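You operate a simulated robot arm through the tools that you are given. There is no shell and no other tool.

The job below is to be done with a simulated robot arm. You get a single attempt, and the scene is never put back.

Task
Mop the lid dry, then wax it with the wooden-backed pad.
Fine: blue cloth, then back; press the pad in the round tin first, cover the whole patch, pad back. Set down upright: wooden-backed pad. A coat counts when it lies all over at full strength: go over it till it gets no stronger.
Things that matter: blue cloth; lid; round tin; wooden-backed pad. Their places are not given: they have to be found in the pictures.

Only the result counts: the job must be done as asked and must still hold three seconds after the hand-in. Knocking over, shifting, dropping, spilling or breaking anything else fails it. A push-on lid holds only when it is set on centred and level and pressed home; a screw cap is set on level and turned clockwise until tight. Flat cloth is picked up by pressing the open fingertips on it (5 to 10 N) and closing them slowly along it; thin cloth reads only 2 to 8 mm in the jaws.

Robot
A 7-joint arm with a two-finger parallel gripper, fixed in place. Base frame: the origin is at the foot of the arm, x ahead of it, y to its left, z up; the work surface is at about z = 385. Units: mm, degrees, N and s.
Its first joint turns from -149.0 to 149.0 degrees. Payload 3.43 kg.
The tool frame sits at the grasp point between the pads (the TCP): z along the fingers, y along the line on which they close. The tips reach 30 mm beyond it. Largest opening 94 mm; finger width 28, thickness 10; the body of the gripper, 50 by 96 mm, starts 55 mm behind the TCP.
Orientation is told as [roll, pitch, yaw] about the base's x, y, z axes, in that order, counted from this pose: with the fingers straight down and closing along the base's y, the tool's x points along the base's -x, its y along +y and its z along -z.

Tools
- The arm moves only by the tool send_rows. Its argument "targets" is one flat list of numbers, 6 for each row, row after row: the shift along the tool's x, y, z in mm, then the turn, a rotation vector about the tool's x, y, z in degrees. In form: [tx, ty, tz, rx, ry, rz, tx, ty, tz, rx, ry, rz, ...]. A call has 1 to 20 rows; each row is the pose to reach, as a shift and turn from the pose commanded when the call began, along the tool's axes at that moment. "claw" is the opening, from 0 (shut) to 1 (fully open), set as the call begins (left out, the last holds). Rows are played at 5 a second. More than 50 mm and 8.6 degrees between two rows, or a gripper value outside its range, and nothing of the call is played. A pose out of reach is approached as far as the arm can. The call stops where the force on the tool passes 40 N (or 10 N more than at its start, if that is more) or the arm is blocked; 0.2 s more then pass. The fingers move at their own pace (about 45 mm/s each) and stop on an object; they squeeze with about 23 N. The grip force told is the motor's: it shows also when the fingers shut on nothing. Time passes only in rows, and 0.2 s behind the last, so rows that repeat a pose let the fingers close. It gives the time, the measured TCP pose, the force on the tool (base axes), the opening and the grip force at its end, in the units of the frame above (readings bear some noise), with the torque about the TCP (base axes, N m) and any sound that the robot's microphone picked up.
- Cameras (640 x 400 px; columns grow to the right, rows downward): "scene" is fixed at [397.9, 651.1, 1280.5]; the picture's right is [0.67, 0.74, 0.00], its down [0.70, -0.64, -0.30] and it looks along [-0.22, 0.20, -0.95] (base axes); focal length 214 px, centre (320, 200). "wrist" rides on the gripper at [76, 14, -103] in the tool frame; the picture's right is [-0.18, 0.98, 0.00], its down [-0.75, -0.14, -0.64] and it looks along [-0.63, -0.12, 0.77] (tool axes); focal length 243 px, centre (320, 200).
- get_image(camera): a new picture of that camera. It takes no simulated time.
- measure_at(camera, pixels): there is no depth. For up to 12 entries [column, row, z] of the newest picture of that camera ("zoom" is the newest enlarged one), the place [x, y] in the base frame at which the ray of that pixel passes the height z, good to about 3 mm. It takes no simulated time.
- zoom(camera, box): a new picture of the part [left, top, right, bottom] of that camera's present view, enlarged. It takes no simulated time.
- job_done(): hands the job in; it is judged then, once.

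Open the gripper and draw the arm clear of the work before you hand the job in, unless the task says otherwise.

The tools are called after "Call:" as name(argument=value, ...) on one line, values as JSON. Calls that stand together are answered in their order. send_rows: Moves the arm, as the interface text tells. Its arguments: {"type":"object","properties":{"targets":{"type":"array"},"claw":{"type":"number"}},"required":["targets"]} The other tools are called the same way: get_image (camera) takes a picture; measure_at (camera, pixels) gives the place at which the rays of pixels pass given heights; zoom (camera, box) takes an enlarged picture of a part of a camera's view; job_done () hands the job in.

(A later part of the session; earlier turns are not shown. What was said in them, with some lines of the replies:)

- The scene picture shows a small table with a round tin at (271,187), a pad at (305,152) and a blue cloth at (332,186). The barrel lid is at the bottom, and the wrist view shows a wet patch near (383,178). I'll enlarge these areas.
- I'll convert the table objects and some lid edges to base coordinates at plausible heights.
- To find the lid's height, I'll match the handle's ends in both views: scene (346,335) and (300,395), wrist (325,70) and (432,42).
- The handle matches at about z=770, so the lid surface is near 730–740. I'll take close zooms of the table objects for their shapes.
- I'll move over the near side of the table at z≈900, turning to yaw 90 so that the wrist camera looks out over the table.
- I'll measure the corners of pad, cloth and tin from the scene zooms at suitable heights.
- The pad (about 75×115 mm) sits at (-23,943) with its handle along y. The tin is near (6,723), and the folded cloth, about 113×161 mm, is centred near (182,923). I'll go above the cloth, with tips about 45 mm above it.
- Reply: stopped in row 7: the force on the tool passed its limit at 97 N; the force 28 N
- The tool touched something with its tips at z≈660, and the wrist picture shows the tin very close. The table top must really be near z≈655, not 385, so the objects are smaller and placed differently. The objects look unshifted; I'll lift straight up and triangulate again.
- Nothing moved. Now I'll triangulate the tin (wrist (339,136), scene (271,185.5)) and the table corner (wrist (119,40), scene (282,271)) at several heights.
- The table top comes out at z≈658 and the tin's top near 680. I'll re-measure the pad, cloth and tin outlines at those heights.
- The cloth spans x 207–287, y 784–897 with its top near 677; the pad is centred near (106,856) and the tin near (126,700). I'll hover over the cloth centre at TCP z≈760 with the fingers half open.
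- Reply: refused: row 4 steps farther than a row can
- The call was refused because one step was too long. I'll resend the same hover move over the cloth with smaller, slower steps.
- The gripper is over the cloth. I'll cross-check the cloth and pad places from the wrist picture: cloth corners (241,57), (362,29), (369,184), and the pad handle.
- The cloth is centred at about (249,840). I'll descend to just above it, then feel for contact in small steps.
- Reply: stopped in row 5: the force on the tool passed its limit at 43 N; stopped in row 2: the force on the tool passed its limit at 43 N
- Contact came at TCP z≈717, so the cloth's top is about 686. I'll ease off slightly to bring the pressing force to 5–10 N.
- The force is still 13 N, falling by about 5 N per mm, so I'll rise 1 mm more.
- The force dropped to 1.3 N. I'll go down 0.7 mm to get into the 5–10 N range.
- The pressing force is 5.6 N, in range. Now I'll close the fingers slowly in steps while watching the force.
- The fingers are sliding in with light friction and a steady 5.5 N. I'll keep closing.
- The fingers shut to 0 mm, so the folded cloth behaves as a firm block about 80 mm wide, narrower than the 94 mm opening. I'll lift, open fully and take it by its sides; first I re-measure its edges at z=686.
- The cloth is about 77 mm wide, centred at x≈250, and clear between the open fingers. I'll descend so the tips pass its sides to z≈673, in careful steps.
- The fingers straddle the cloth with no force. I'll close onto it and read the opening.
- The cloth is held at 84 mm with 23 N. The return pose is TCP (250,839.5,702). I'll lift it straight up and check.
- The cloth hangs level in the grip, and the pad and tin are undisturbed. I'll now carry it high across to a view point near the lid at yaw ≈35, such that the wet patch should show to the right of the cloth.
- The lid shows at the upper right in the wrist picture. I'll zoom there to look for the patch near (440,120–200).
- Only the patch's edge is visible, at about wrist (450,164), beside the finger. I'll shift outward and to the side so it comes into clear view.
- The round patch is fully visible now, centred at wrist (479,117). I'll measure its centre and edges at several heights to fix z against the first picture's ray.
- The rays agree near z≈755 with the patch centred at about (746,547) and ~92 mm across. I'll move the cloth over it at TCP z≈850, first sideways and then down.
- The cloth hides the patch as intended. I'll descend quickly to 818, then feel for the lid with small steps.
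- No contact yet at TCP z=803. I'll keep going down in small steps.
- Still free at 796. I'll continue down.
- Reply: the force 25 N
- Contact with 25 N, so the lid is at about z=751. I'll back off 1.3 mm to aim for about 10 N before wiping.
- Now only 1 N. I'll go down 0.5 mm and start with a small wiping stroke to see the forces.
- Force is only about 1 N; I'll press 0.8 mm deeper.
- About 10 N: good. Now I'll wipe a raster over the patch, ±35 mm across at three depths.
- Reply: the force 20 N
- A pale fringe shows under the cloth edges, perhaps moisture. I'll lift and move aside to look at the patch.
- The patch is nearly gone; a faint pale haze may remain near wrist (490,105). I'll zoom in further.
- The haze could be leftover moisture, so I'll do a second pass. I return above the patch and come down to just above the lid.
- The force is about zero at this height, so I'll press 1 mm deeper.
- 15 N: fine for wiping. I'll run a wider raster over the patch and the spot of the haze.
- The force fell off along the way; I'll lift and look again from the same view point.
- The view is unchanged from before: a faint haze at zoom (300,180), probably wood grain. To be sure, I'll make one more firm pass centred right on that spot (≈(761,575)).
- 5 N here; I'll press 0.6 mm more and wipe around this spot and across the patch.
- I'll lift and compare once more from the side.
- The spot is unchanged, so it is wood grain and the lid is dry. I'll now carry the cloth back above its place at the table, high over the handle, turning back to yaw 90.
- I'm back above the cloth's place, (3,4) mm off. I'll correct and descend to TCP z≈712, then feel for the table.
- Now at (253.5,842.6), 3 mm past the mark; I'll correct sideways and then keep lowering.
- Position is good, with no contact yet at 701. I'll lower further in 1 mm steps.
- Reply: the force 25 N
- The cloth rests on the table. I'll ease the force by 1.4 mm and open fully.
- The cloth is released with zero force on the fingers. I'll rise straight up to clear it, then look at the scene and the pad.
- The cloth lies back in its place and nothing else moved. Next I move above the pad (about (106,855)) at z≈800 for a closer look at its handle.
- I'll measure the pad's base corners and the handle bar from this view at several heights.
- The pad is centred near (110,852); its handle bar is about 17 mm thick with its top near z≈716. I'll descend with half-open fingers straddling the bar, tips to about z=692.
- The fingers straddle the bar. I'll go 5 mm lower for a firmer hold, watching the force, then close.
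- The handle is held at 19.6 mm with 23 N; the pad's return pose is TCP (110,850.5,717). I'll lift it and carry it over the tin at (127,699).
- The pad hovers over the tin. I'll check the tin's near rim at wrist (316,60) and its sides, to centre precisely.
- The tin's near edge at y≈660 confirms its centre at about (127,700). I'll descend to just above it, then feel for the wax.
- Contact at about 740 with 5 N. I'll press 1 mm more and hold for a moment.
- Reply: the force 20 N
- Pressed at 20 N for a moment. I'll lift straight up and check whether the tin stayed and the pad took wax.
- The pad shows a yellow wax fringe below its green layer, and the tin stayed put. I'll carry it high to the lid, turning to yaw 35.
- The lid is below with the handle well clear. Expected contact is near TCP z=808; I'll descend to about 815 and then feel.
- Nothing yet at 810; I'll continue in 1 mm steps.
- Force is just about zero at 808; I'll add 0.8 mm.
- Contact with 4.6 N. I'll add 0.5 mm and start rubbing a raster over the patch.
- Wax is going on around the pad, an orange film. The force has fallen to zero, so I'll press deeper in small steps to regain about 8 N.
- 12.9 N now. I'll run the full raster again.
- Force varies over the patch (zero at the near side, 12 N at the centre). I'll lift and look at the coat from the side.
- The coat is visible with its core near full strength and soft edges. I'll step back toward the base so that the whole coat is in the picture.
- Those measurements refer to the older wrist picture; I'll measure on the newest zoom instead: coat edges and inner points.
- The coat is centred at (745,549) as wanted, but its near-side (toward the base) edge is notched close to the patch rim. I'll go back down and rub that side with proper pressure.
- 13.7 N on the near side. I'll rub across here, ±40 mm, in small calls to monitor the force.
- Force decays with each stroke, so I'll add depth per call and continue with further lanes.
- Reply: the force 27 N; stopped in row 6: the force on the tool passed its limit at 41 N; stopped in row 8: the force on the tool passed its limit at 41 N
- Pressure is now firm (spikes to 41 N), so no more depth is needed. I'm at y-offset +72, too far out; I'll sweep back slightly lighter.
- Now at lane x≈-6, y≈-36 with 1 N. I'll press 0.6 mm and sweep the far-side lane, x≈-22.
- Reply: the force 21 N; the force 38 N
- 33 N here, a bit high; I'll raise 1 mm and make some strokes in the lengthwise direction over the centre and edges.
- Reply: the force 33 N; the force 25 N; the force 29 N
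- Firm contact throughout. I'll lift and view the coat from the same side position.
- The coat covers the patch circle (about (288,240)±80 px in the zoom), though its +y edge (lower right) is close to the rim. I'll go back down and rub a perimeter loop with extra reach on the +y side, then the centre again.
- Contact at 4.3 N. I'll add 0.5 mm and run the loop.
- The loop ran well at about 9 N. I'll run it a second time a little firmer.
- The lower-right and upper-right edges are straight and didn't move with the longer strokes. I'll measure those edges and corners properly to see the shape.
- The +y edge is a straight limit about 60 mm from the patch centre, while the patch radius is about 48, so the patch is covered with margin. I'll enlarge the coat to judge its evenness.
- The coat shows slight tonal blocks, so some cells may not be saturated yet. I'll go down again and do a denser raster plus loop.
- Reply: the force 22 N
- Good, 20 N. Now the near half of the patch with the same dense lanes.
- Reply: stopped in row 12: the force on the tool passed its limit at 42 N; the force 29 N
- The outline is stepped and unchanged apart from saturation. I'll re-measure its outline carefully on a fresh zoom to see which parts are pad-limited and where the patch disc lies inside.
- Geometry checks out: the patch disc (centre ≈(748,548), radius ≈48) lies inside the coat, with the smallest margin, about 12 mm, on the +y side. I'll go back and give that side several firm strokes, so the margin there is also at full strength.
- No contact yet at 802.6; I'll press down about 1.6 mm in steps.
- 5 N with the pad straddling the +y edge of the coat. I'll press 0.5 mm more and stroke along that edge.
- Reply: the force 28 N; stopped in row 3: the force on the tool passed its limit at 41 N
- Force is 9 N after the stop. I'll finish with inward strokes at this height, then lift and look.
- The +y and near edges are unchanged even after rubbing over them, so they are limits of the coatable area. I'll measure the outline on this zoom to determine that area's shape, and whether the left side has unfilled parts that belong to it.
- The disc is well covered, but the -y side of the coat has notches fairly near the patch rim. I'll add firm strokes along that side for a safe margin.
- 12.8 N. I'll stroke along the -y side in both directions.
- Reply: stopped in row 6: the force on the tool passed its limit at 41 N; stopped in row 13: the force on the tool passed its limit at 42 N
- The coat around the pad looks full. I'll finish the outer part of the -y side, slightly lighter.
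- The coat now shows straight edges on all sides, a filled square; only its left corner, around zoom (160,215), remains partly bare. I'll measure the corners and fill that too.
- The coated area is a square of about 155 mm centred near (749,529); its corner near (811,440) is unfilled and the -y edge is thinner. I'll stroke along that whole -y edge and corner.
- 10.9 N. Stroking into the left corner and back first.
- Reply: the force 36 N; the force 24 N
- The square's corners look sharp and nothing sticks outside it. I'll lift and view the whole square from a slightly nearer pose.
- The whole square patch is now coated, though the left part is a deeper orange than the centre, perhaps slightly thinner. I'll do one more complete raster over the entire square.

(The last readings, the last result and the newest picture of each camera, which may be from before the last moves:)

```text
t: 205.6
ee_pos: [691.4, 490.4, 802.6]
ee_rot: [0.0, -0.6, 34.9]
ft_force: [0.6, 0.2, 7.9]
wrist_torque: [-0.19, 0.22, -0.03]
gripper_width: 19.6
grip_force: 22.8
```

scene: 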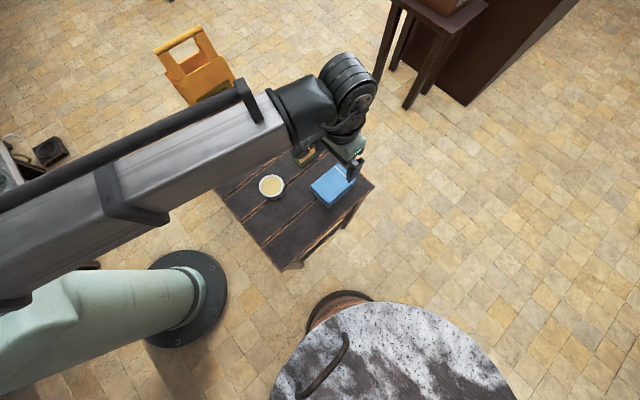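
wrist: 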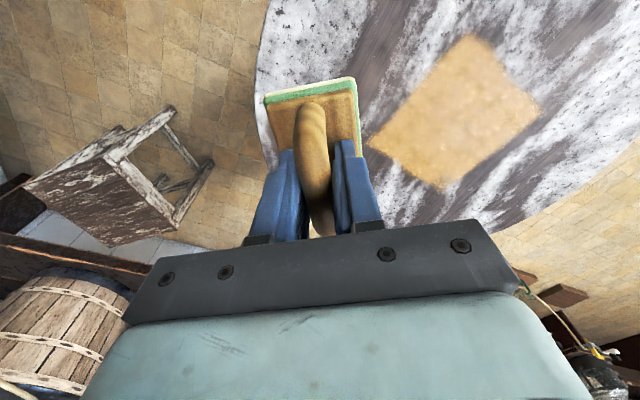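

7.9 N at the first lane's start. Running lanes one and two.

Call:
send_rows(targets=[-8.7, -8.9, 0.3, 0, 0, 0, -17.5, -17.9, 0.3, 0, 0, 0, -26.2, -26.8, 0.3, 0, 0, 0, -35, -35.8, 0.3, 0, 0, 0, -43.7, -44.7, 0.3, 0, 0, 0, -52.4, -53.6, 0.3, 0, 0, 0, -61.2, -62.6, 0.3, 0, 0, 0, -69.9, -71.5, 0.3, 0, 0, 0, -78.8, -62.7, 0.3, 0, 0, 0, -87.7, -54, 0.3, 0, 0, 0, -79, -45, 0.3, 0, 0, 0, -70.3, -36.2, 0.3, 0, 0, 0, -61.5, -27.2, 0.3, 0, 0, 0, -52.8, -18.3, 0.3, 0, 0, 0, -44, -9.3, 0.3, 0, 0, 0, -35.3, -0.4, 0.3, 0, 0, 0, -26.5, 8.6, 0.3, 0, 0, 0, -17.8, 17.5, 0.3, 0, 0, 0])

```text
t: 209.4
ee_pos: [694.2, 515.2, 800.3]
ee_rot: [0.1, -0.5, 34.9]
ft_force: [2.3, -1.4, 5.3]
wrist_torque: [-0.03, 0.02, 0.02]
gripper_width: 19.7
grip_force: 23.0
```

5 N; continuing with lanes three and four, pressing 0.5 mm more.

Call:
send_rows(targets=[-9, 8.7, 0.5, 0, 0, 0, -17.9, 17.5, 0.5, 0, 0, 0, -26.6, 8.5, 0.5, 0, 0, 0, -35.4, -0.4, 0.5, 0, 0, 0, -44.1, -9.4, 0.5, 0, 0, 0, -52.9, -18.3, 0.5, 0, 0, 0, -61.6, -27.3, 0.5, 0, 0, 0, -70.4, -36.2, 0.5, 0, 0, 0, -79.1, -45.2, 0.5, 0, 0, 0, -87.9, -54.1, 0.5, 0, 0, 0, -96.8, -45.3, 0.5, 0, 0, 0, -105.8, -36.6, 0.5, 0, 0, 0, -94.1, -24.7, 0.5, 0, 0, 0, -82.5, -12.8, 0.5, 0, 0, 0, -70.8, -0.9, 0.5, 0, 0, 0, -59.2, 11.1, 0.5, 0, 0, 0, -47.5, 23, 0.5, 0, 0, 0, -35.9, 34.9, 0.5, 0, 0, 0])

```text
t: 213.2
ee_pos: [705.0, 564.1, 803.1]
ee_rot: [0.1, -0.6, 35.0]
ft_force: [6.0, -0.3, 12.5]
wrist_torque: [-0.09, 0.0, 0.01]
gripper_width: 19.3
grip_force: 22.5
```

12.5 N; now lane five on the +y edge, then across the centre to the left corner again.

Call:
send_rows(targets=[-7, 7, 0, 0, 0, 0, -14.2, 14, 0, 0, 0, 0, -23.5, 4.5, 0, 0, 0, 0, -33, -5, 0, 0, 0, 0, -42, -14.6, 0, 0, 0, 0, -51.5, -24, 0, 0, 0, 0, -61, -33.6, 0, 0, 0, 0, -70.2, -43.2, 0, 0, 0, 0, -62, -52, 0, 0, 0, 0, -53, -61, 0, 0, 0, 0, -45, -72, 0, 0, 0, 0, -37, -84, 0, 0, 0, 0, -32, -96, 0, 0, 0, 0, -28, -108, 0, 0, 0, 0, -24, -119, 0, 0, 0, 0, -17.4, -129, 0, 0, 0, 0, -30, -125, 0, 0, 0, 0, -42, -116, 0, 0, 0, 0, -30, -108, 0, 0, 0, 0, -18, -110, 0, 0, 0, 0])

```text
t: 217.4
ee_pos: [782.3, 485.0, 802.3]
ee_rot: [0.0, -0.5, 34.9]
ft_force: [-0.5, 0.0, 0.4]
wrist_torque: [0.02, -0.03, 0.05]
gripper_width: 19.3
grip_force: 22.9
```

The force went to zero near the left corner; I'll press 1 mm and rub there again.

Call:
send_rows(targets=[0, 0, 0.6, 0, 0, 0, 0, 0, 1.1, 0, 0, 0, 0, 0, 1.1, 0, 0, 0])

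Call:
send_rows(targets=[0, -10, 0, 0, 0, 0, 0, -20, 0, 0, 0, 0, -10, -16, 0, 0, 0, 0, -20, -10, 0, 0, 0, 0, -28, 0, 0, 0, 0, 0, -20, 4, 0, 0, 0, 0, -10, -4, 0, 0, 0, 0, 0, -12, 0, 0, 0, 0, 10, -8, 0, 0, 0, 0, 18, 2, 0, 0, 0, 0, 28, 12, 0, 0, 0, 0, 18, 16, 0, 0, 0, 0, 8, 8, 0, 0, 0, 0, -2, 0, 0, 0, 0, 0, -12, 0, 0, 0, 0, 0, -20, 8, 0, 0, 0, 0, -28, 16, 0, 0, 0, 0])

```text
t: 218.2
ee_pos: [782.6, 484.7, 801.8]
ee_rot: [0.0, -0.7, 34.9]
ft_force: [-1.2, 0.3, 17.3]
wrist_torque: [-0.2, 0.36, 0.0]
gripper_width: 19.5
grip_force: 23.5
```

```text
t: 221.8
ee_pos: [796.7, 513.7, 801.6]
ee_rot: [0.0, -0.6, 35.0]
ft_force: [-0.6, -10.1, 19.2]
wrist_torque: [-0.65, 0.56, 0.29]
gripper_width: 19.5
grip_force: 23.3
```

Firm contact (19 N) there. I'll lift and view the whole square again for comparison.

Call:
send_rows(targets=[0, 0, -20, 0, 0, 0, 0, 0, -50, 0, 0, 0, 20, -25, -80, 0, 0, 0, 45, -50, -110, 0, 0, 0, 70, -75, -140, 0, 0, 0, 95, -100, -160, 0, 0, 0, 118, -122, -160, 0, 0, 0, 118, -122, -160, 0, 0, 0])

Call:
get_image(camera="wrist")

Call:
zoom(camera="wrist", box=[370, 20, 570, 210])

```text
t: 223.6
ee_pos: [768.0, 343.4, 956.8]
ee_rot: [0.0, -0.5, 34.9]
ft_force: [1.3, -0.1, -1.9]
wrist_torque: [0.01, 0.01, -0.01]
gripper_width: 19.6
grip_force: 22.8
```

```text
taken
```

wrist: 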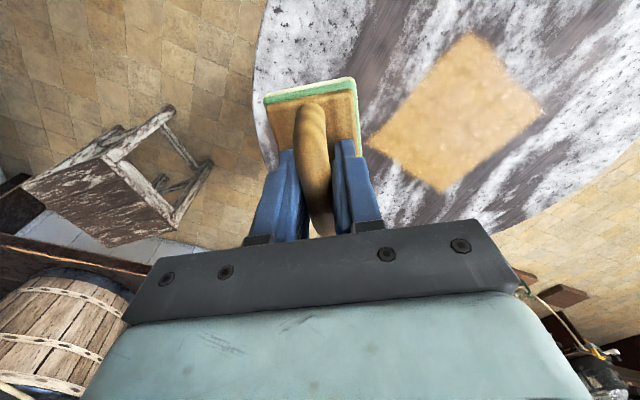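

```text
2.11 times, centred on (470, 115) of wrist
```

zoom: 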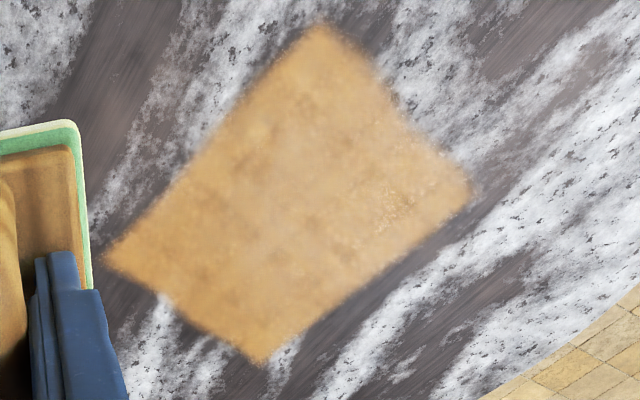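

The square is even and nearly unchanged since the last look. I'll enlarge the two halves to judge any thin cells.

Call:
zoom(camera="wrist", box=[375, 90, 475, 200])

Call:
zoom(camera="wrist", box=[445, 25, 550, 135])

```text
3.64 times, centred on (425, 145) of wrist
```

zoom: 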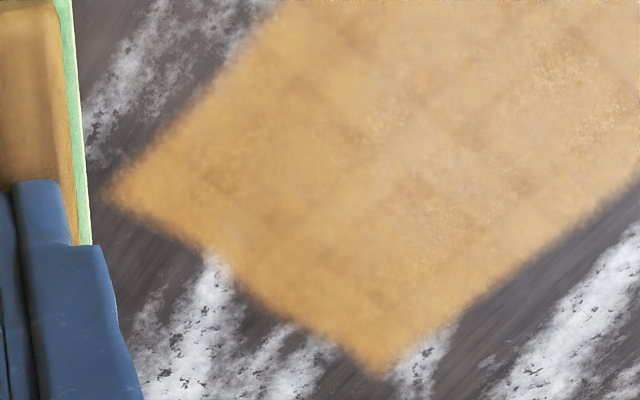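

```text
3.64 times, centred on (498, 80) of wrist
```

zoom: 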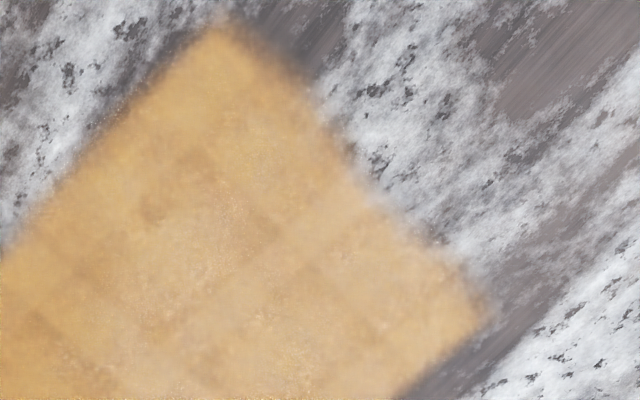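

The coat is opaque throughout, with the left half a touch deeper in tone than the centre. I'll do another set of lanes, starting at the left corner, to see whether it changes at all.

Call:
send_rows(targets=[-20, 17, 15, 0, 0, 0, -40, 35, 35, 0, 0, 0, -60, 55, 60, 0, 0, 0, -75, 70, 85, 0, 0, 0, -86.8, 84.2, 115, 0, 0, 0, -86.8, 84.2, 140, 0, 0, 0, -86.8, 84.2, 152, 0, 0, 0, -86.8, 84.2, 156, 0, 0, 0, -86.8, 84.2, 158, 0, 0, 0, -86.8, 84.2, 158.7, 0, 0, 0, -86.8, 84.2, 158.7, 0, 0, 0])

```text
t: 226.0
ee_pos: [792.0, 465.1, 802.0]
ee_rot: [0.1, -0.6, 34.9]
ft_force: [-0.4, 2.0, 9.6]
wrist_torque: [-0.16, 0.33, -0.03]
gripper_width: 19.6
grip_force: 22.4
```

9.6 N. Lanes along the -y edge and the next one in.

Call:
send_rows(targets=[8.5, 8.7, 0.2, 0, 0, 0, 17.1, 17.5, 0.2, 0, 0, 0, 25.6, 26.2, 0.2, 0, 0, 0, 34.2, 34.9, 0.2, 0, 0, 0, 42.7, 43.7, 0.2, 0, 0, 0, 51.3, 52.4, 0.2, 0, 0, 0, 59.8, 61.1, 0.2, 0, 0, 0, 68.4, 69.9, 0.2, 0, 0, 0, 76.9, 78.6, 0.2, 0, 0, 0, 62.5, 92.5, 0.2, 0, 0, 0, 53.6, 83.4, 0.2, 0, 0, 0, 44.7, 74.2, 0.2, 0, 0, 0, 35.7, 65.1, 0.2, 0, 0, 0, 26.8, 56, 0.2, 0, 0, 0, 17.9, 46.8, 0.2, 0, 0, 0, 9, 37.7, 0.2, 0, 0, 0, 0, 28.5, 0.2, 0, 0, 0, -8.9, 19.4, 0.2, 0, 0, 0, -17.8, 10.3, 0.2, 0, 0, 0])

```text
t: 228.1
ee_pos: [683.9, 488.9, 800.1]
ee_rot: [-0.1, -0.3, 34.7]
ft_force: [-1.3, -1.7, 12.5]
wrist_torque: [0.36, 0.08, 0.05]
gripper_width: 19.5
grip_force: 23.4
stopped in row 10: the force on the tool passed its limit at 41 N (the readings are from after the stop); the commanded pose is now the measured one
```

Stopped by a spike at the lane's end; 12.5 N now. Continuing with the next lane, slightly lighter.

Call:
send_rows(targets=[-6, 5, -0.4, 0, 0, 0, -12.9, 10.3, -0.4, 0, 0, 0, -21.8, 1.2, -0.4, 0, 0, 0, -30.7, -8, -0.4, 0, 0, 0, -39.7, -17.1, -0.4, 0, 0, 0, -48.6, -26.2, -0.4, 0, 0, 0, -57.5, -35.4, -0.4, 0, 0, 0, -66.4, -44.5, -0.4, 0, 0, 0, -75.3, -53.6, -0.4, 0, 0, 0, -84.3, -62.8, -0.4, 0, 0, 0, -93.2, -71.9, -0.4, 0, 0, 0])

```text
t: 230.5
ee_pos: [801.2, 481.9, 801.7]
ee_rot: [-0.1, -0.3, 34.8]
ft_force: [-0.4, -0.4, -1.8]
wrist_torque: [-0.02, 0.01, 0.04]
gripper_width: 19.3
grip_force: 23.0
```

Force vanished at the outer end, so that end needs about 1 mm more depth. I'll press there, rub the corner, and take the next lane back with a height ramp.

Call:
send_rows(targets=[0, 0, 0.6, 0, 0, 0, 0, 0, 1.2, 0, 0, 0, 0, 0, 1.2, 0, 0, 0])

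Call:
send_rows(targets=[10, 6, 0, 0, 0, 0, 20, 15, 0, 0, 0, 0, 28, 24, 0, 0, 0, 0, 18, 14, 0, 0, 0, 0, 8, 5, 0, 0, 0, 0, -4, 4, 0, 0, 0, 0, -14.3, 14, 0, 0, 0, 0, -5, 24, 0, 0, 0, 0, 5, 33, 0, 0, 0, 0, 14, 42, -0.2, 0, 0, 0, 23, 51, -0.4, 0, 0, 0, 32, 60, -0.5, 0, 0, 0, 41, 69, -0.6, 0, 0, 0, 49, 78, -0.8, 0, 0, 0, 58, 87, -1, 0, 0, 0, 66, 96.2, -1.2, 0, 0, 0])

```text
t: 231.3
ee_pos: [801.8, 482.4, 801.0]
ee_rot: [-0.1, -0.4, 34.8]
ft_force: [0.0, -1.9, 12.8]
wrist_torque: [-0.2, 0.23, 0.07]
gripper_width: 19.6
grip_force: 23.4
```

```text
t: 233.4
ee_pos: [781.6, 508.1, 800.9]
ee_rot: [-0.1, -0.6, 34.8]
ft_force: [-2.3, -2.2, 8.5]
wrist_torque: [-0.13, 0.53, 0.09]
gripper_width: 19.4
grip_force: 22.8
stopped in row 10: the force on the tool passed its limit at 41 N (the readings are from after the stop); the commanded pose is now the measured one
```

8.5 N after the stop; continuing the lane toward the near edge a bit lighter.

Call:
send_rows(targets=[9, 9, -0.3, 0, 0, 0, 18, 18.5, -0.4, 0, 0, 0, 27, 28, -0.5, 0, 0, 0, 36, 37, -0.6, 0, 0, 0, 45, 46, -0.7, 0, 0, 0, 54, 55, -0.8, 0, 0, 0, 63.8, 64.6, -0.9, 0, 0, 0, 46, 82, -0.9, 0, 0, 0, 36, 73, -0.8, 0, 0, 0, 27, 63, -0.7, 0, 0, 0, 18, 54, -0.6, 0, 0, 0, 8, 44, -0.5, 0, 0, 0, -2, 33, -0.4, 0, 0, 0, -12, 22, -0.3, 0, 0, 0, -22, 12, -0.2, 0, 0, 0, -32, 2, 0, 0, 0, 0])

```text
t: 236.8
ee_pos: [808.8, 530.2, 801.0]
ee_rot: [-0.1, -0.8, 34.7]
ft_force: [-8.8, 1.1, 18.9]
wrist_torque: [-0.14, 0.39, -0.11]
gripper_width: 19.8
grip_force: 23.1
```

19 N. Finally the +y lane back toward the near edge.

Call:
send_rows(targets=[-3, 9, -0.1, 0, 0, 0, -5, 17, -0.2, 0, 0, 0, -6.8, 25.6, -0.2, 0, 0, 0, 2, 34.5, -0.3, 0, 0, 0, 11, 43.5, -0.4, 0, 0, 0, 20, 52.5, -0.5, 0, 0, 0, 28, 61.5, -0.6, 0, 0, 0, 37, 70.5, -0.7, 0, 0, 0, 46, 79.5, -0.8, 0, 0, 0, 54, 88, -0.9, 0, 0, 0, 63.1, 97.1, -1, 0, 0, 0, 54, 88, -0.9, 0, 0, 0, 46, 79.5, -0.7, 0, 0, 0, 37, 70.5, -0.6, 0, 0, 0, 28, 61.5, -0.5, 0, 0, 0, 28, 45, -0.5, 0, 0, 0, 28, 30, -0.5, 0, 0, 0])

```text
t: 240.4
ee_pos: [767.0, 540.4, 801.5]
ee_rot: [-0.2, -0.7, 34.7]
ft_force: [-6.0, 8.9, 21.3]
wrist_torque: [-0.1, 0.56, -0.23]
gripper_width: 19.6
grip_force: 22.7
```

Good contact all along. I'll lift and view once more.

Call:
send_rows(targets=[0, 0, -20, 0, 0, 0, 0, 0, -50, 0, 0, 0, 20, -30, -80, 0, 0, 0, 40, -60, -110, 0, 0, 0, 60, -90, -140, 0, 0, 0, 80, -120, -160, 0, 0, 0, 98, -145, -160, 0, 0, 0, 109, -161, -160, 0, 0, 0, 109, -161, -160, 0, 0, 0])

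Call:
get_image(camera="wrist")

Call:
zoom(camera="wrist", box=[370, 20, 570, 210])

Call:
zoom(camera="wrist", box=[375, 90, 475, 200])

```text
t: 242.4
ee_pos: [768.9, 341.9, 961.8]
ee_rot: [-0.2, -0.7, 34.7]
ft_force: [0.1, -0.7, -1.1]
wrist_torque: [0.0, -0.02, -0.01]
gripper_width: 19.8
grip_force: 22.9
```

```text
taken
```

wrist: 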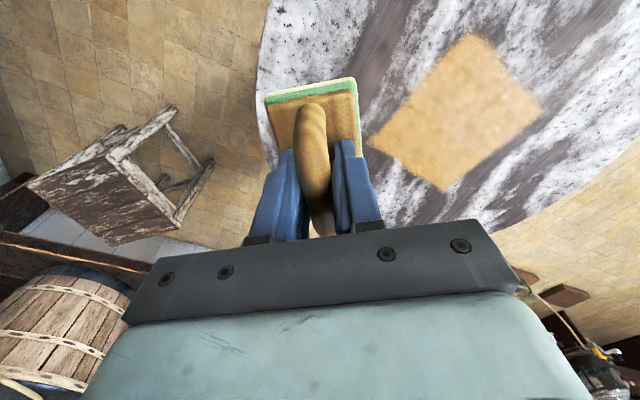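

```text
2.11 times, centred on (470, 115) of wrist
```

zoom: 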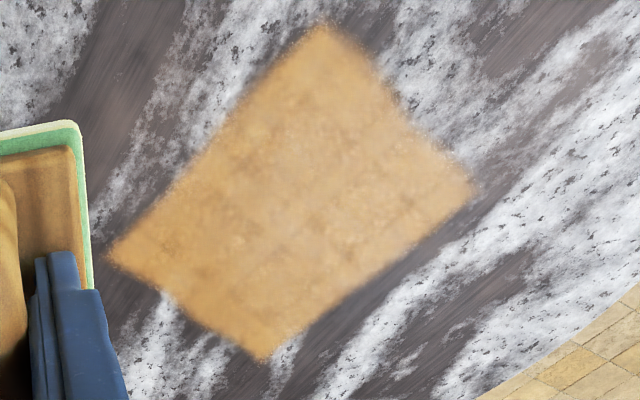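

```text
3.64 times, centred on (425, 145) of wrist
```

zoom: 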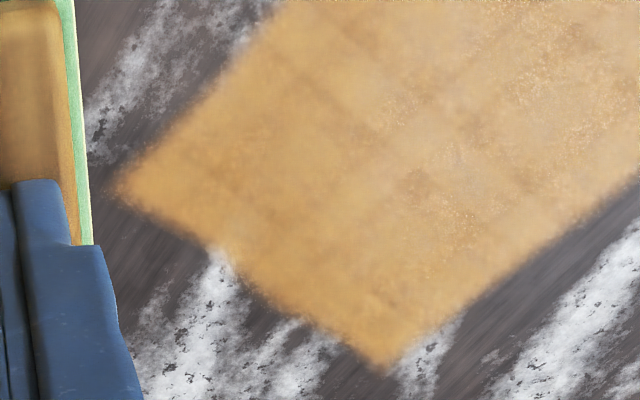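

The coat is unchanged after the extra pass, so it is at full strength over the whole square. Now I'll carry the pad back, high over the lid, to above its place (110,850.5), turning to yaw 90.

Call:
send_rows(targets=[13.3, 41.7, 0, 0, 0, -2.91, 26.6, 83.5, 0, 0, 0, -5.82, 39.9, 125.2, 0, 0, 0, -8.73, 53.1, 166.9, 0, 0, 0, -11.64, 66.4, 208.7, 0, 0, 0, -14.55, 79.7, 250.4, 0, 0, 0, -17.46, 93, 292.2, 0, 0, 0, -20.37, 106.3, 333.9, 0, 0, 0, -23.28, 119.6, 375.6, 0, 0, 0, -26.19, 132.8, 417.4, 5, 0, 0, -29.1, 146.1, 459.1, 10, 0, 0, -32.01, 159.4, 500.8, 20, 0, 0, -34.93, 172.7, 542.6, 30, 0, 0, -37.84, 186, 584.3, 40, 0, 0, -40.75, 199.3, 626.1, 52, 0, 0, -43.66, 212.5, 667.8, 65, 0, 0, -46.57, 225.8, 709.5, 80, 0, 0, -49.48, 239.1, 751.3, 95, 0, 0, -52.39, 252.4, 793, 110, 0, 0, -55.3, 252.4, 793, 110, 0, 0, -55.3], claw=0.05)

Call:
get_image(camera="wrist")

Call:
get_image(camera="scene")

```text
t: 246.6
ee_pos: [107.5, 851.7, 844.1]
ee_rot: [-0.6, -0.2, 90.2]
ft_force: [-0.4, 0.2, -0.6]
wrist_torque: [-0.01, 0.01, -0.05]
gripper_width: 19.6
grip_force: 22.8
```

```text
taken
```

wrist: 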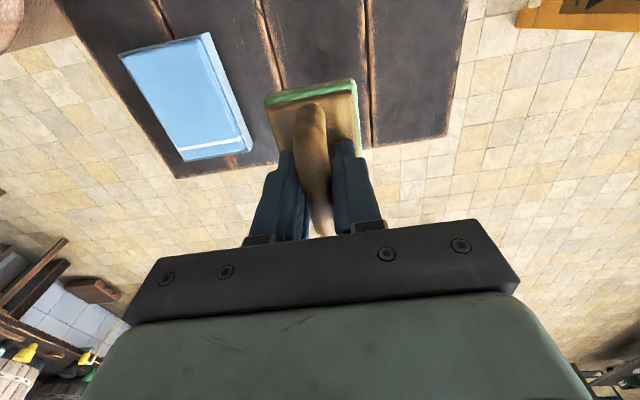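

```text
taken
```

scene: 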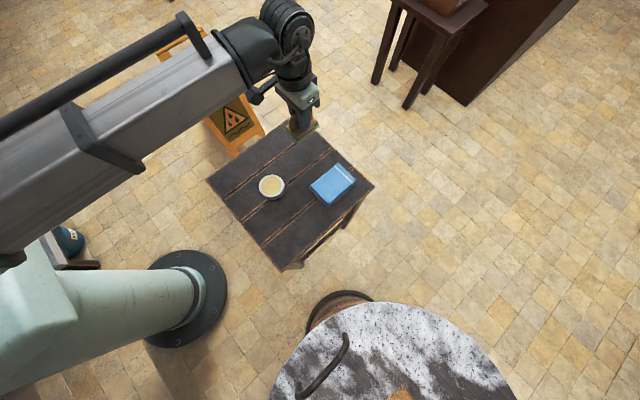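

The pad hovers over its place; the tin and cloth are as left. I'll correct (2.5,-1) mm and the small tilt, and descend to about z=722.

Call:
send_rows(targets=[1.2, -2.5, 30, -0.2, -0.6, 0, 1.2, -2.5, 60, -0.2, -0.6, 0, 1.2, -2.5, 88, -0.2, -0.6, 0, 1.2, -2.5, 108, -0.2, -0.6, 0, 1.2, -2.5, 118, -0.2, -0.6, 0, 1.2, -2.5, 121, -0.2, -0.6, 0, 1.2, -2.5, 121, -0.2, -0.6, 0])

Call:
send_rows(targets=[0, 0, 1.5, 0, 0, 0, 0, 0, 3, 0, 0, 0, 0, 0, 4.5, 0, 0, 0, 0, 0, 4.5, 0, 0, 0])

```text
t: 248.2
ee_pos: [112.3, 850.3, 724.8]
ee_rot: [-0.3, -0.8, 90.1]
ft_force: [0.3, -0.1, -1.2]
wrist_torque: [-0.03, -0.01, 0.02]
gripper_width: 19.6
grip_force: 22.9
```

```text
t: 249.2
ee_pos: [113.6, 849.3, 719.5]
ee_rot: [-0.3, -0.7, 90.1]
ft_force: [-0.4, -1.2, -0.6]
wrist_torque: [0.0, -0.01, -0.01]
gripper_width: 19.4
grip_force: 23.1
```

The tilt correction went the wrong way (pitch -0.7), and x is 3 mm over. I'll fix both while still above the table.

Call:
send_rows(targets=[-0.8, 3, 0, -0.3, 0.75, 0, -0.8, 3, 0, -0.3, 0.75, 0])

Call:
send_rows(targets=[0, 0, 1, 0, 0, 0, 0, 0, 2, 0, 0, 0, 0, 0, 3, 0, 0, 0, 0, 0, 3, 0, 0, 0])

```text
t: 249.8
ee_pos: [110.5, 849.3, 719.8]
ee_rot: [-0.1, 0.0, 90.1]
ft_force: [0.2, 0.6, -0.5]
wrist_torque: [0.0, 0.01, -0.01]
gripper_width: 19.5
grip_force: 22.6
```

```text
t: 250.8
ee_pos: [109.9, 850.8, 716.1]
ee_rot: [-0.2, -0.1, 90.1]
ft_force: [-0.6, 0.6, -0.2]
wrist_torque: [0.02, 0.06, 0.0]
gripper_width: 19.7
grip_force: 23.1
```

Level and on the mark at (110,851,716). I'll lower further in small steps until it touches.

Call:
send_rows(targets=[0, 0, 1, 0, 0, 0, 0, 0, 2, 0, 0, 0, 0, 0, 2, 0, 0, 0])

Call:
send_rows(targets=[0, 0, 0.7, 0, 0, 0, 0, 0, 1.4, 0, 0, 0, 0, 0, 1.4, 0, 0, 0])

```text
t: 251.6
ee_pos: [110.1, 848.7, 714.8]
ee_rot: [0.0, 0.0, 90.1]
ft_force: [0.6, -0.4, -0.5]
wrist_torque: [0.01, -0.01, 0.04]
gripper_width: 19.3
grip_force: 22.6
```

```text
t: 252.4
ee_pos: [110.6, 850.6, 713.1]
ee_rot: [-0.2, -0.1, 90.2]
ft_force: [0.3, -0.1, -0.9]
wrist_torque: [-0.02, -0.03, 0.01]
gripper_width: 19.8
grip_force: 22.9
```

Call:
send_rows(targets=[0, 0, 0.7, 0, 0, 0, 0, 0, 1.4, 0, 0, 0, 0, 0, 1.4, 0, 0, 0])

Call:
send_rows(targets=[0, 0, 0.7, 0, 0, 0, 0, 0, 1.2, 0, 0, 0, 0, 0, 1.2, 0, 0, 0])

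```text
t: 253.2
ee_pos: [109.6, 848.6, 713.2]
ee_rot: [-0.2, -0.1, 90.1]
ft_force: [1.4, -0.8, 11.8]
wrist_torque: [0.43, -0.01, -0.05]
gripper_width: 19.6
grip_force: 23.2
```

```text
t: 254.0
ee_pos: [109.7, 848.1, 711.8]
ee_rot: [-0.2, -0.1, 90.1]
ft_force: [0.8, -5.1, 22.7]
wrist_torque: [0.29, 0.1, 0.0]
gripper_width: 19.4
grip_force: 23.0
```

The pad rests on the table (22 N). I'll ease off 1.2 mm and open.

Call:
send_rows(targets=[0, 0, -1.2, 0, 0, 0, 0, 0, -1.2, 0, 0, 0])

Call:
send_rows(targets=[0, 0, 0, 0, 0, 0, 0, 0, 0, 0, 0, 0, 0, 0, 0, 0, 0, 0], claw=0.5)

Call:
get_image(camera="wrist")

```text
t: 254.6
ee_pos: [110.4, 850.1, 711.8]
ee_rot: [-0.2, -0.1, 90.2]
ft_force: [1.7, -3.6, 15.1]
wrist_torque: [0.14, 0.03, 0.03]
gripper_width: 19.9
grip_force: 23.0
```

```text
t: 255.4
ee_pos: [110.4, 850.2, 710.9]
ee_rot: [-0.1, -0.1, 90.1]
ft_force: [5.7, 0.9, 11.6]
wrist_torque: [0.05, 0.1, -0.1]
gripper_width: 43.7
grip_force: 0.0
```

```text
taken
```

wrist: 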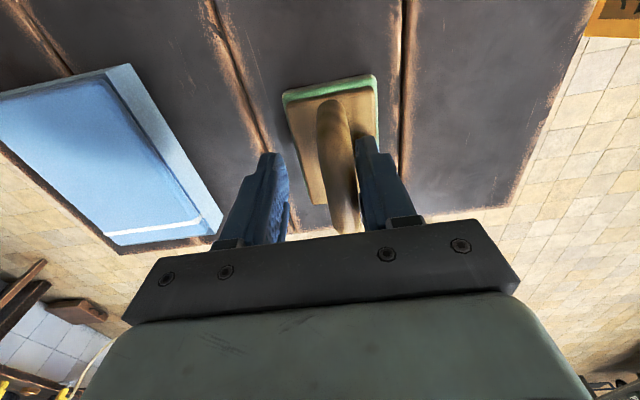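

On opening, the pad slid with the right finger (the tips press on its board, 11.6 N), moving about 12 mm in -x. I'll lift slightly to free it, then re-centre it.

Call:
send_rows(targets=[0, 0, -1.5, 0, 0, 0, 0, 0, -3, 0, 0, 0, 0, 0, -5, 0, 0, 0, 0, 0, -5, 0, 0, 0])

Call:
get_image(camera="wrist")

Call:
zoom(camera="scene", box=[270, 120, 350, 190])

```text
t: 256.4
ee_pos: [109.1, 849.5, 717.0]
ee_rot: [-0.1, 0.0, 90.1]
ft_force: [-0.1, -0.7, -0.6]
wrist_torque: [0.01, 0.03, -0.01]
gripper_width: 47.1
grip_force: 0.0
```

```text
taken
```

wrist: 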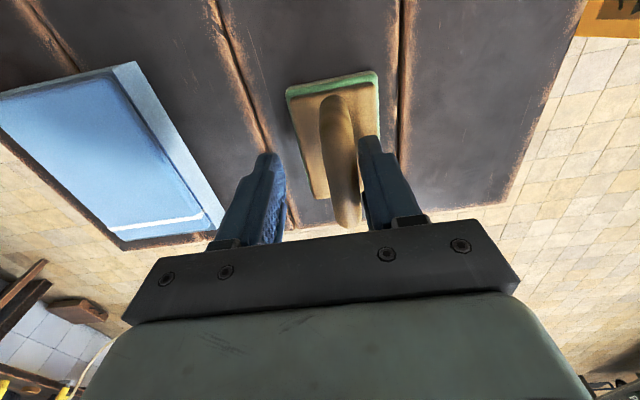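

```text
5.71 times, centred on (310, 155) of scene
```

zoom: 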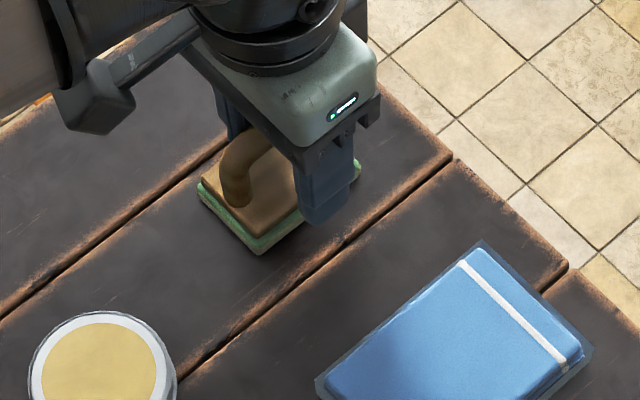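

The pad stands flat and upright, just about 13 mm off in -x. I'll re-centre the fingers on the handle (x≈97), grip it at this clear height, lift a little and move it back.

Call:
send_rows(targets=[0, 6, 0, 0, 0, 0, 0, 12.5, 0, 0, 0, 0, 0, 12.5, 0, 0, 0, 0])

Call:
send_rows(targets=[0, 0, 0, 0, 0, 0, 0, 0, 0, 0, 0, 0, 0, 0, 0, 0, 0, 0, 0, 0, 0, 0, 0, 0], claw=0.05)

Call:
get_image(camera="wrist")

```text
t: 257.2
ee_pos: [97.1, 849.9, 716.3]
ee_rot: [-0.1, -0.1, 90.0]
ft_force: [0.2, 0.6, -0.6]
wrist_torque: [-0.02, 0.0, -0.04]
gripper_width: 47.0
grip_force: 0.1
```

```text
t: 258.2
ee_pos: [97.1, 849.0, 716.0]
ee_rot: [0.0, 0.0, 90.1]
ft_force: [0.1, -0.3, 0.1]
wrist_torque: [0.0, 0.02, -0.01]
gripper_width: 19.5
grip_force: 22.9
```

```text
taken
```

wrist: 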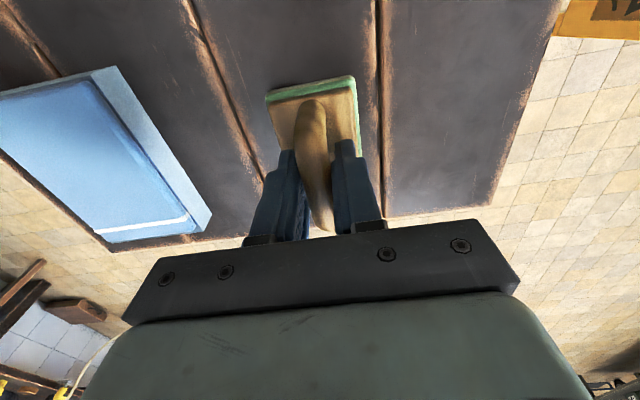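

Gripped again (19.5 mm). I'll lift 6 mm, shift 13 mm back to x=110, and lower to the same height.

Call:
send_rows(targets=[0, 0, -3, 0, 0, 0, 0, 0, -6, 0, 0, 0, -0.5, -6, -6, 0, 0, 0, -1, -13, -6, 0, 0, 0, -1, -13, -6, 0, 0, 0, -1, -13, -3, 0, 0, 0, -1, -13, -1.5, 0, 0, 0, -1, -13, -0.5, 0, 0, 0, -1, -13, -0.5, 0, 0, 0])

```text
t: 260.2
ee_pos: [110.1, 850.8, 718.4]
ee_rot: [-0.1, -0.1, 90.1]
ft_force: [-0.2, -0.5, -0.7]
wrist_torque: [-0.03, -0.02, 0.01]
gripper_width: 19.6
grip_force: 22.3
```

On the mark at x=110, not yet touching. Lowering in small steps.

Call:
send_rows(targets=[0, 0, 0.7, 0, 0, 0, 0, 0, 1.4, 0, 0, 0, 0, 0, 1.4, 0, 0, 0])

Call:
send_rows(targets=[0, 0, 0.5, 0, 0, 0, 0, 0, 0.8, 0, 0, 0, 0, 0, 0.8, 0, 0, 0])

```text
t: 261.0
ee_pos: [111.3, 850.7, 717.6]
ee_rot: [-0.2, -0.1, 90.0]
ft_force: [1.0, -1.0, 2.7]
wrist_torque: [-0.05, -0.02, -0.02]
gripper_width: 20.0
grip_force: 23.2
```

```text
t: 261.8
ee_pos: [110.7, 851.7, 716.7]
ee_rot: [-0.2, -0.1, 90.1]
ft_force: [1.0, 0.4, 16.0]
wrist_torque: [-0.17, 0.02, 0.02]
gripper_width: 19.5
grip_force: 22.5
```

Contact at 16 N with the fingertips clear of the board this time. I'll ease off 1 mm and open.

Call:
send_rows(targets=[0, 0, -1, 0, 0, 0, 0, 0, -1, 0, 0, 0])

Call:
send_rows(targets=[0, 0, 0, 0, 0, 0, 0, 0, 0, 0, 0, 0, 0, 0, 0, 0, 0, 0], claw=0.5)

Call:
get_image(camera="wrist")

```text
t: 262.4
ee_pos: [111.4, 851.5, 716.8]
ee_rot: [-0.1, -0.1, 90.1]
ft_force: [-0.3, 1.4, 10.7]
wrist_torque: [0.12, 0.05, 0.03]
gripper_width: 19.4
grip_force: 23.0
```

```text
t: 263.2
ee_pos: [111.2, 851.2, 716.5]
ee_rot: [-0.1, 0.0, 90.1]
ft_force: [-1.1, -0.3, -0.5]
wrist_torque: [0.05, -0.03, -0.03]
gripper_width: 47.0
grip_force: 0.2
```

```text
taken
```

wrist: 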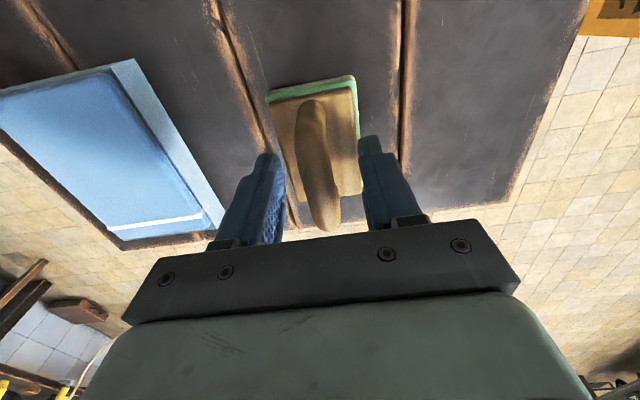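

Released cleanly, with the pad standing where it was at the start. I'll rise straight up and withdraw clear, then check the scene.

Call:
send_rows(targets=[0, 0, -10, 0, 0, 0, 0, 0, -25, 0, 0, 0, 0, 0, -50, 0, 0, 0, 0, 0, -90, 0, 0, 0, 0, 0, -130, 0, 0, 0, 30, 0, -160, 0, 0, 0, 70, 0, -185, 0, 0, 0, 110, 0, -200, 0, 0, 0, 150, 0, -215, 0, 0, 0, 190, 0, -230, 0, 0, 0, 230, 0, -240, 0, 0, 0, 230, 0, -240, 0, 0, 0], claw=1)

Call:
get_image(camera="scene")

Call:
zoom(camera="scene", box=[200, 105, 390, 275])

Call:
get_image(camera="wrist")

```text
t: 265.8
ee_pos: [110.7, 619.0, 954.5]
ee_rot: [-0.2, -0.1, 90.1]
ft_force: [0.2, 0.0, -0.1]
wrist_torque: [0.0, 0.04, 0.0]
gripper_width: 93.8
grip_force: 0.1
```

```text
taken
```

scene: 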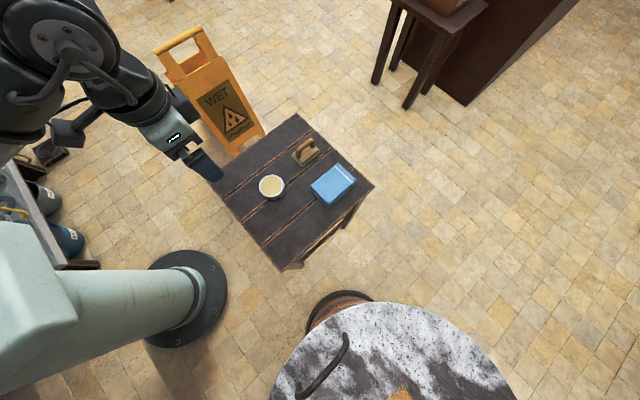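

```text
2.35 times, centred on (295, 190) of scene
```

zoom: 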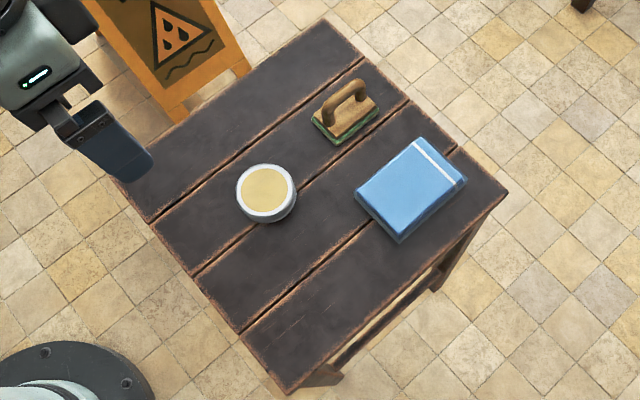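

```text
taken
```

wrist: 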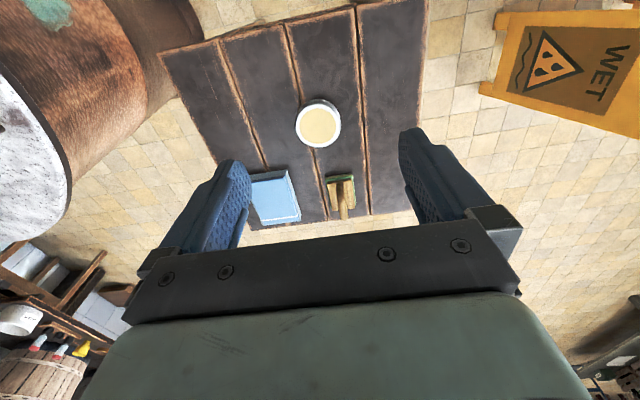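

Tin, pad and cloth all sit at their original places. As a last check I'll fly the empty gripper to view the coat unobstructed.

Call:
send_rows(targets=[15.4, -36.6, -2, 0, 0, 3.06, 30.8, -73.1, -4, 0, 0, 6.11, 46.2, -109.7, -6, 0, 0, 9.17, 61.6, -146.2, -8, 0, 0, 12.22, 76.9, -182.8, -10, 0, 0, 15.28, 92.3, -219.3, -12, 0, 0, 18.33, 107.7, -255.9, -14, 0, 0, 21.39, 123.1, -292.4, -16, 0, 0, 24.44, 138.5, -329, -18, 0, 0, 27.5, 153.9, -365.6, -20, 0, 0, 30.56, 169.3, -402.1, -22, 0, 0, 33.61, 184.7, -438.7, -24, 0, 0, 36.67, 200, -475.2, -26, 0, 0, 39.72, 215.4, -511.8, -28, 0, 0, 42.78, 230.8, -548.3, -30, 0, 0, 45.83, 246.2, -584.9, -30, 0, 0, 48.89, 261.6, -621.4, -30, 0, 0, 51.94, 277, -658, -30, 0, 0, 55, 277, -658, -30, 0, 0, 55], claw=1)

Call:
get_image(camera="wrist")

Call:
zoom(camera="wrist", box=[350, 10, 570, 210])

```text
t: 269.8
ee_pos: [769.9, 344.5, 987.3]
ee_rot: [0.0, -0.1, 35.2]
ft_force: [0.9, 0.3, 0.1]
wrist_torque: [-0.02, 0.02, 0.02]
gripper_width: 94.1
grip_force: 0.0
```

```text
taken
```

wrist: 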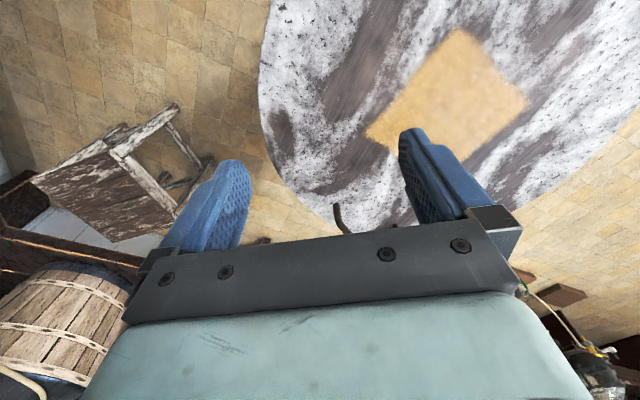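

```text
2.00 times, centred on (460, 110) of wrist
```

zoom: 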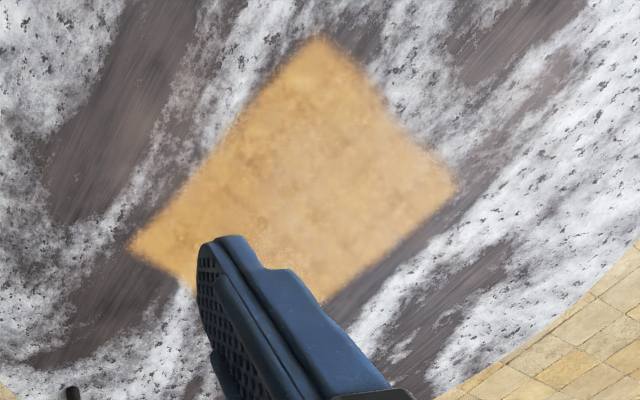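

The coat is full and even over the whole patch, and no wet film is left. Cloth and pad are back, the tin is undisturbed, and the arm is clear with its gripper open. Handing in.

Call:
job_done()

```text
The job is handed in.
```

The lid is mopped dry and waxed, and I've handed the job in. I haven't seen the judged result.

- **Mopping:** I took the blue cloth by its sides and wiped the wet patch in three passes. A faint pale spot stayed the same after the second and third passes, so I took it for wood grain. The cloth is back in its place.
- **Waxing:** I pressed the pad once into the round tin at about 20 N, then rubbed it over the patch. Wax only took inside a square of about 155 mm around the wet spot, so I filled that whole square. The last pass changed nothing visible.
- **Pad:** It stands upright at its original spot. On the first release it slid about 13 mm with one finger, so I gripped it again and put it back.
- **Knock:** Early on, the open fingers came down on the table at 97 N, because I had taken the tabletop for about 385 mm high when it is about 660 mm. The pictures taken after it show nothing moved.

The tin looks unmoved. The arm is clear of the work with the gripper open.
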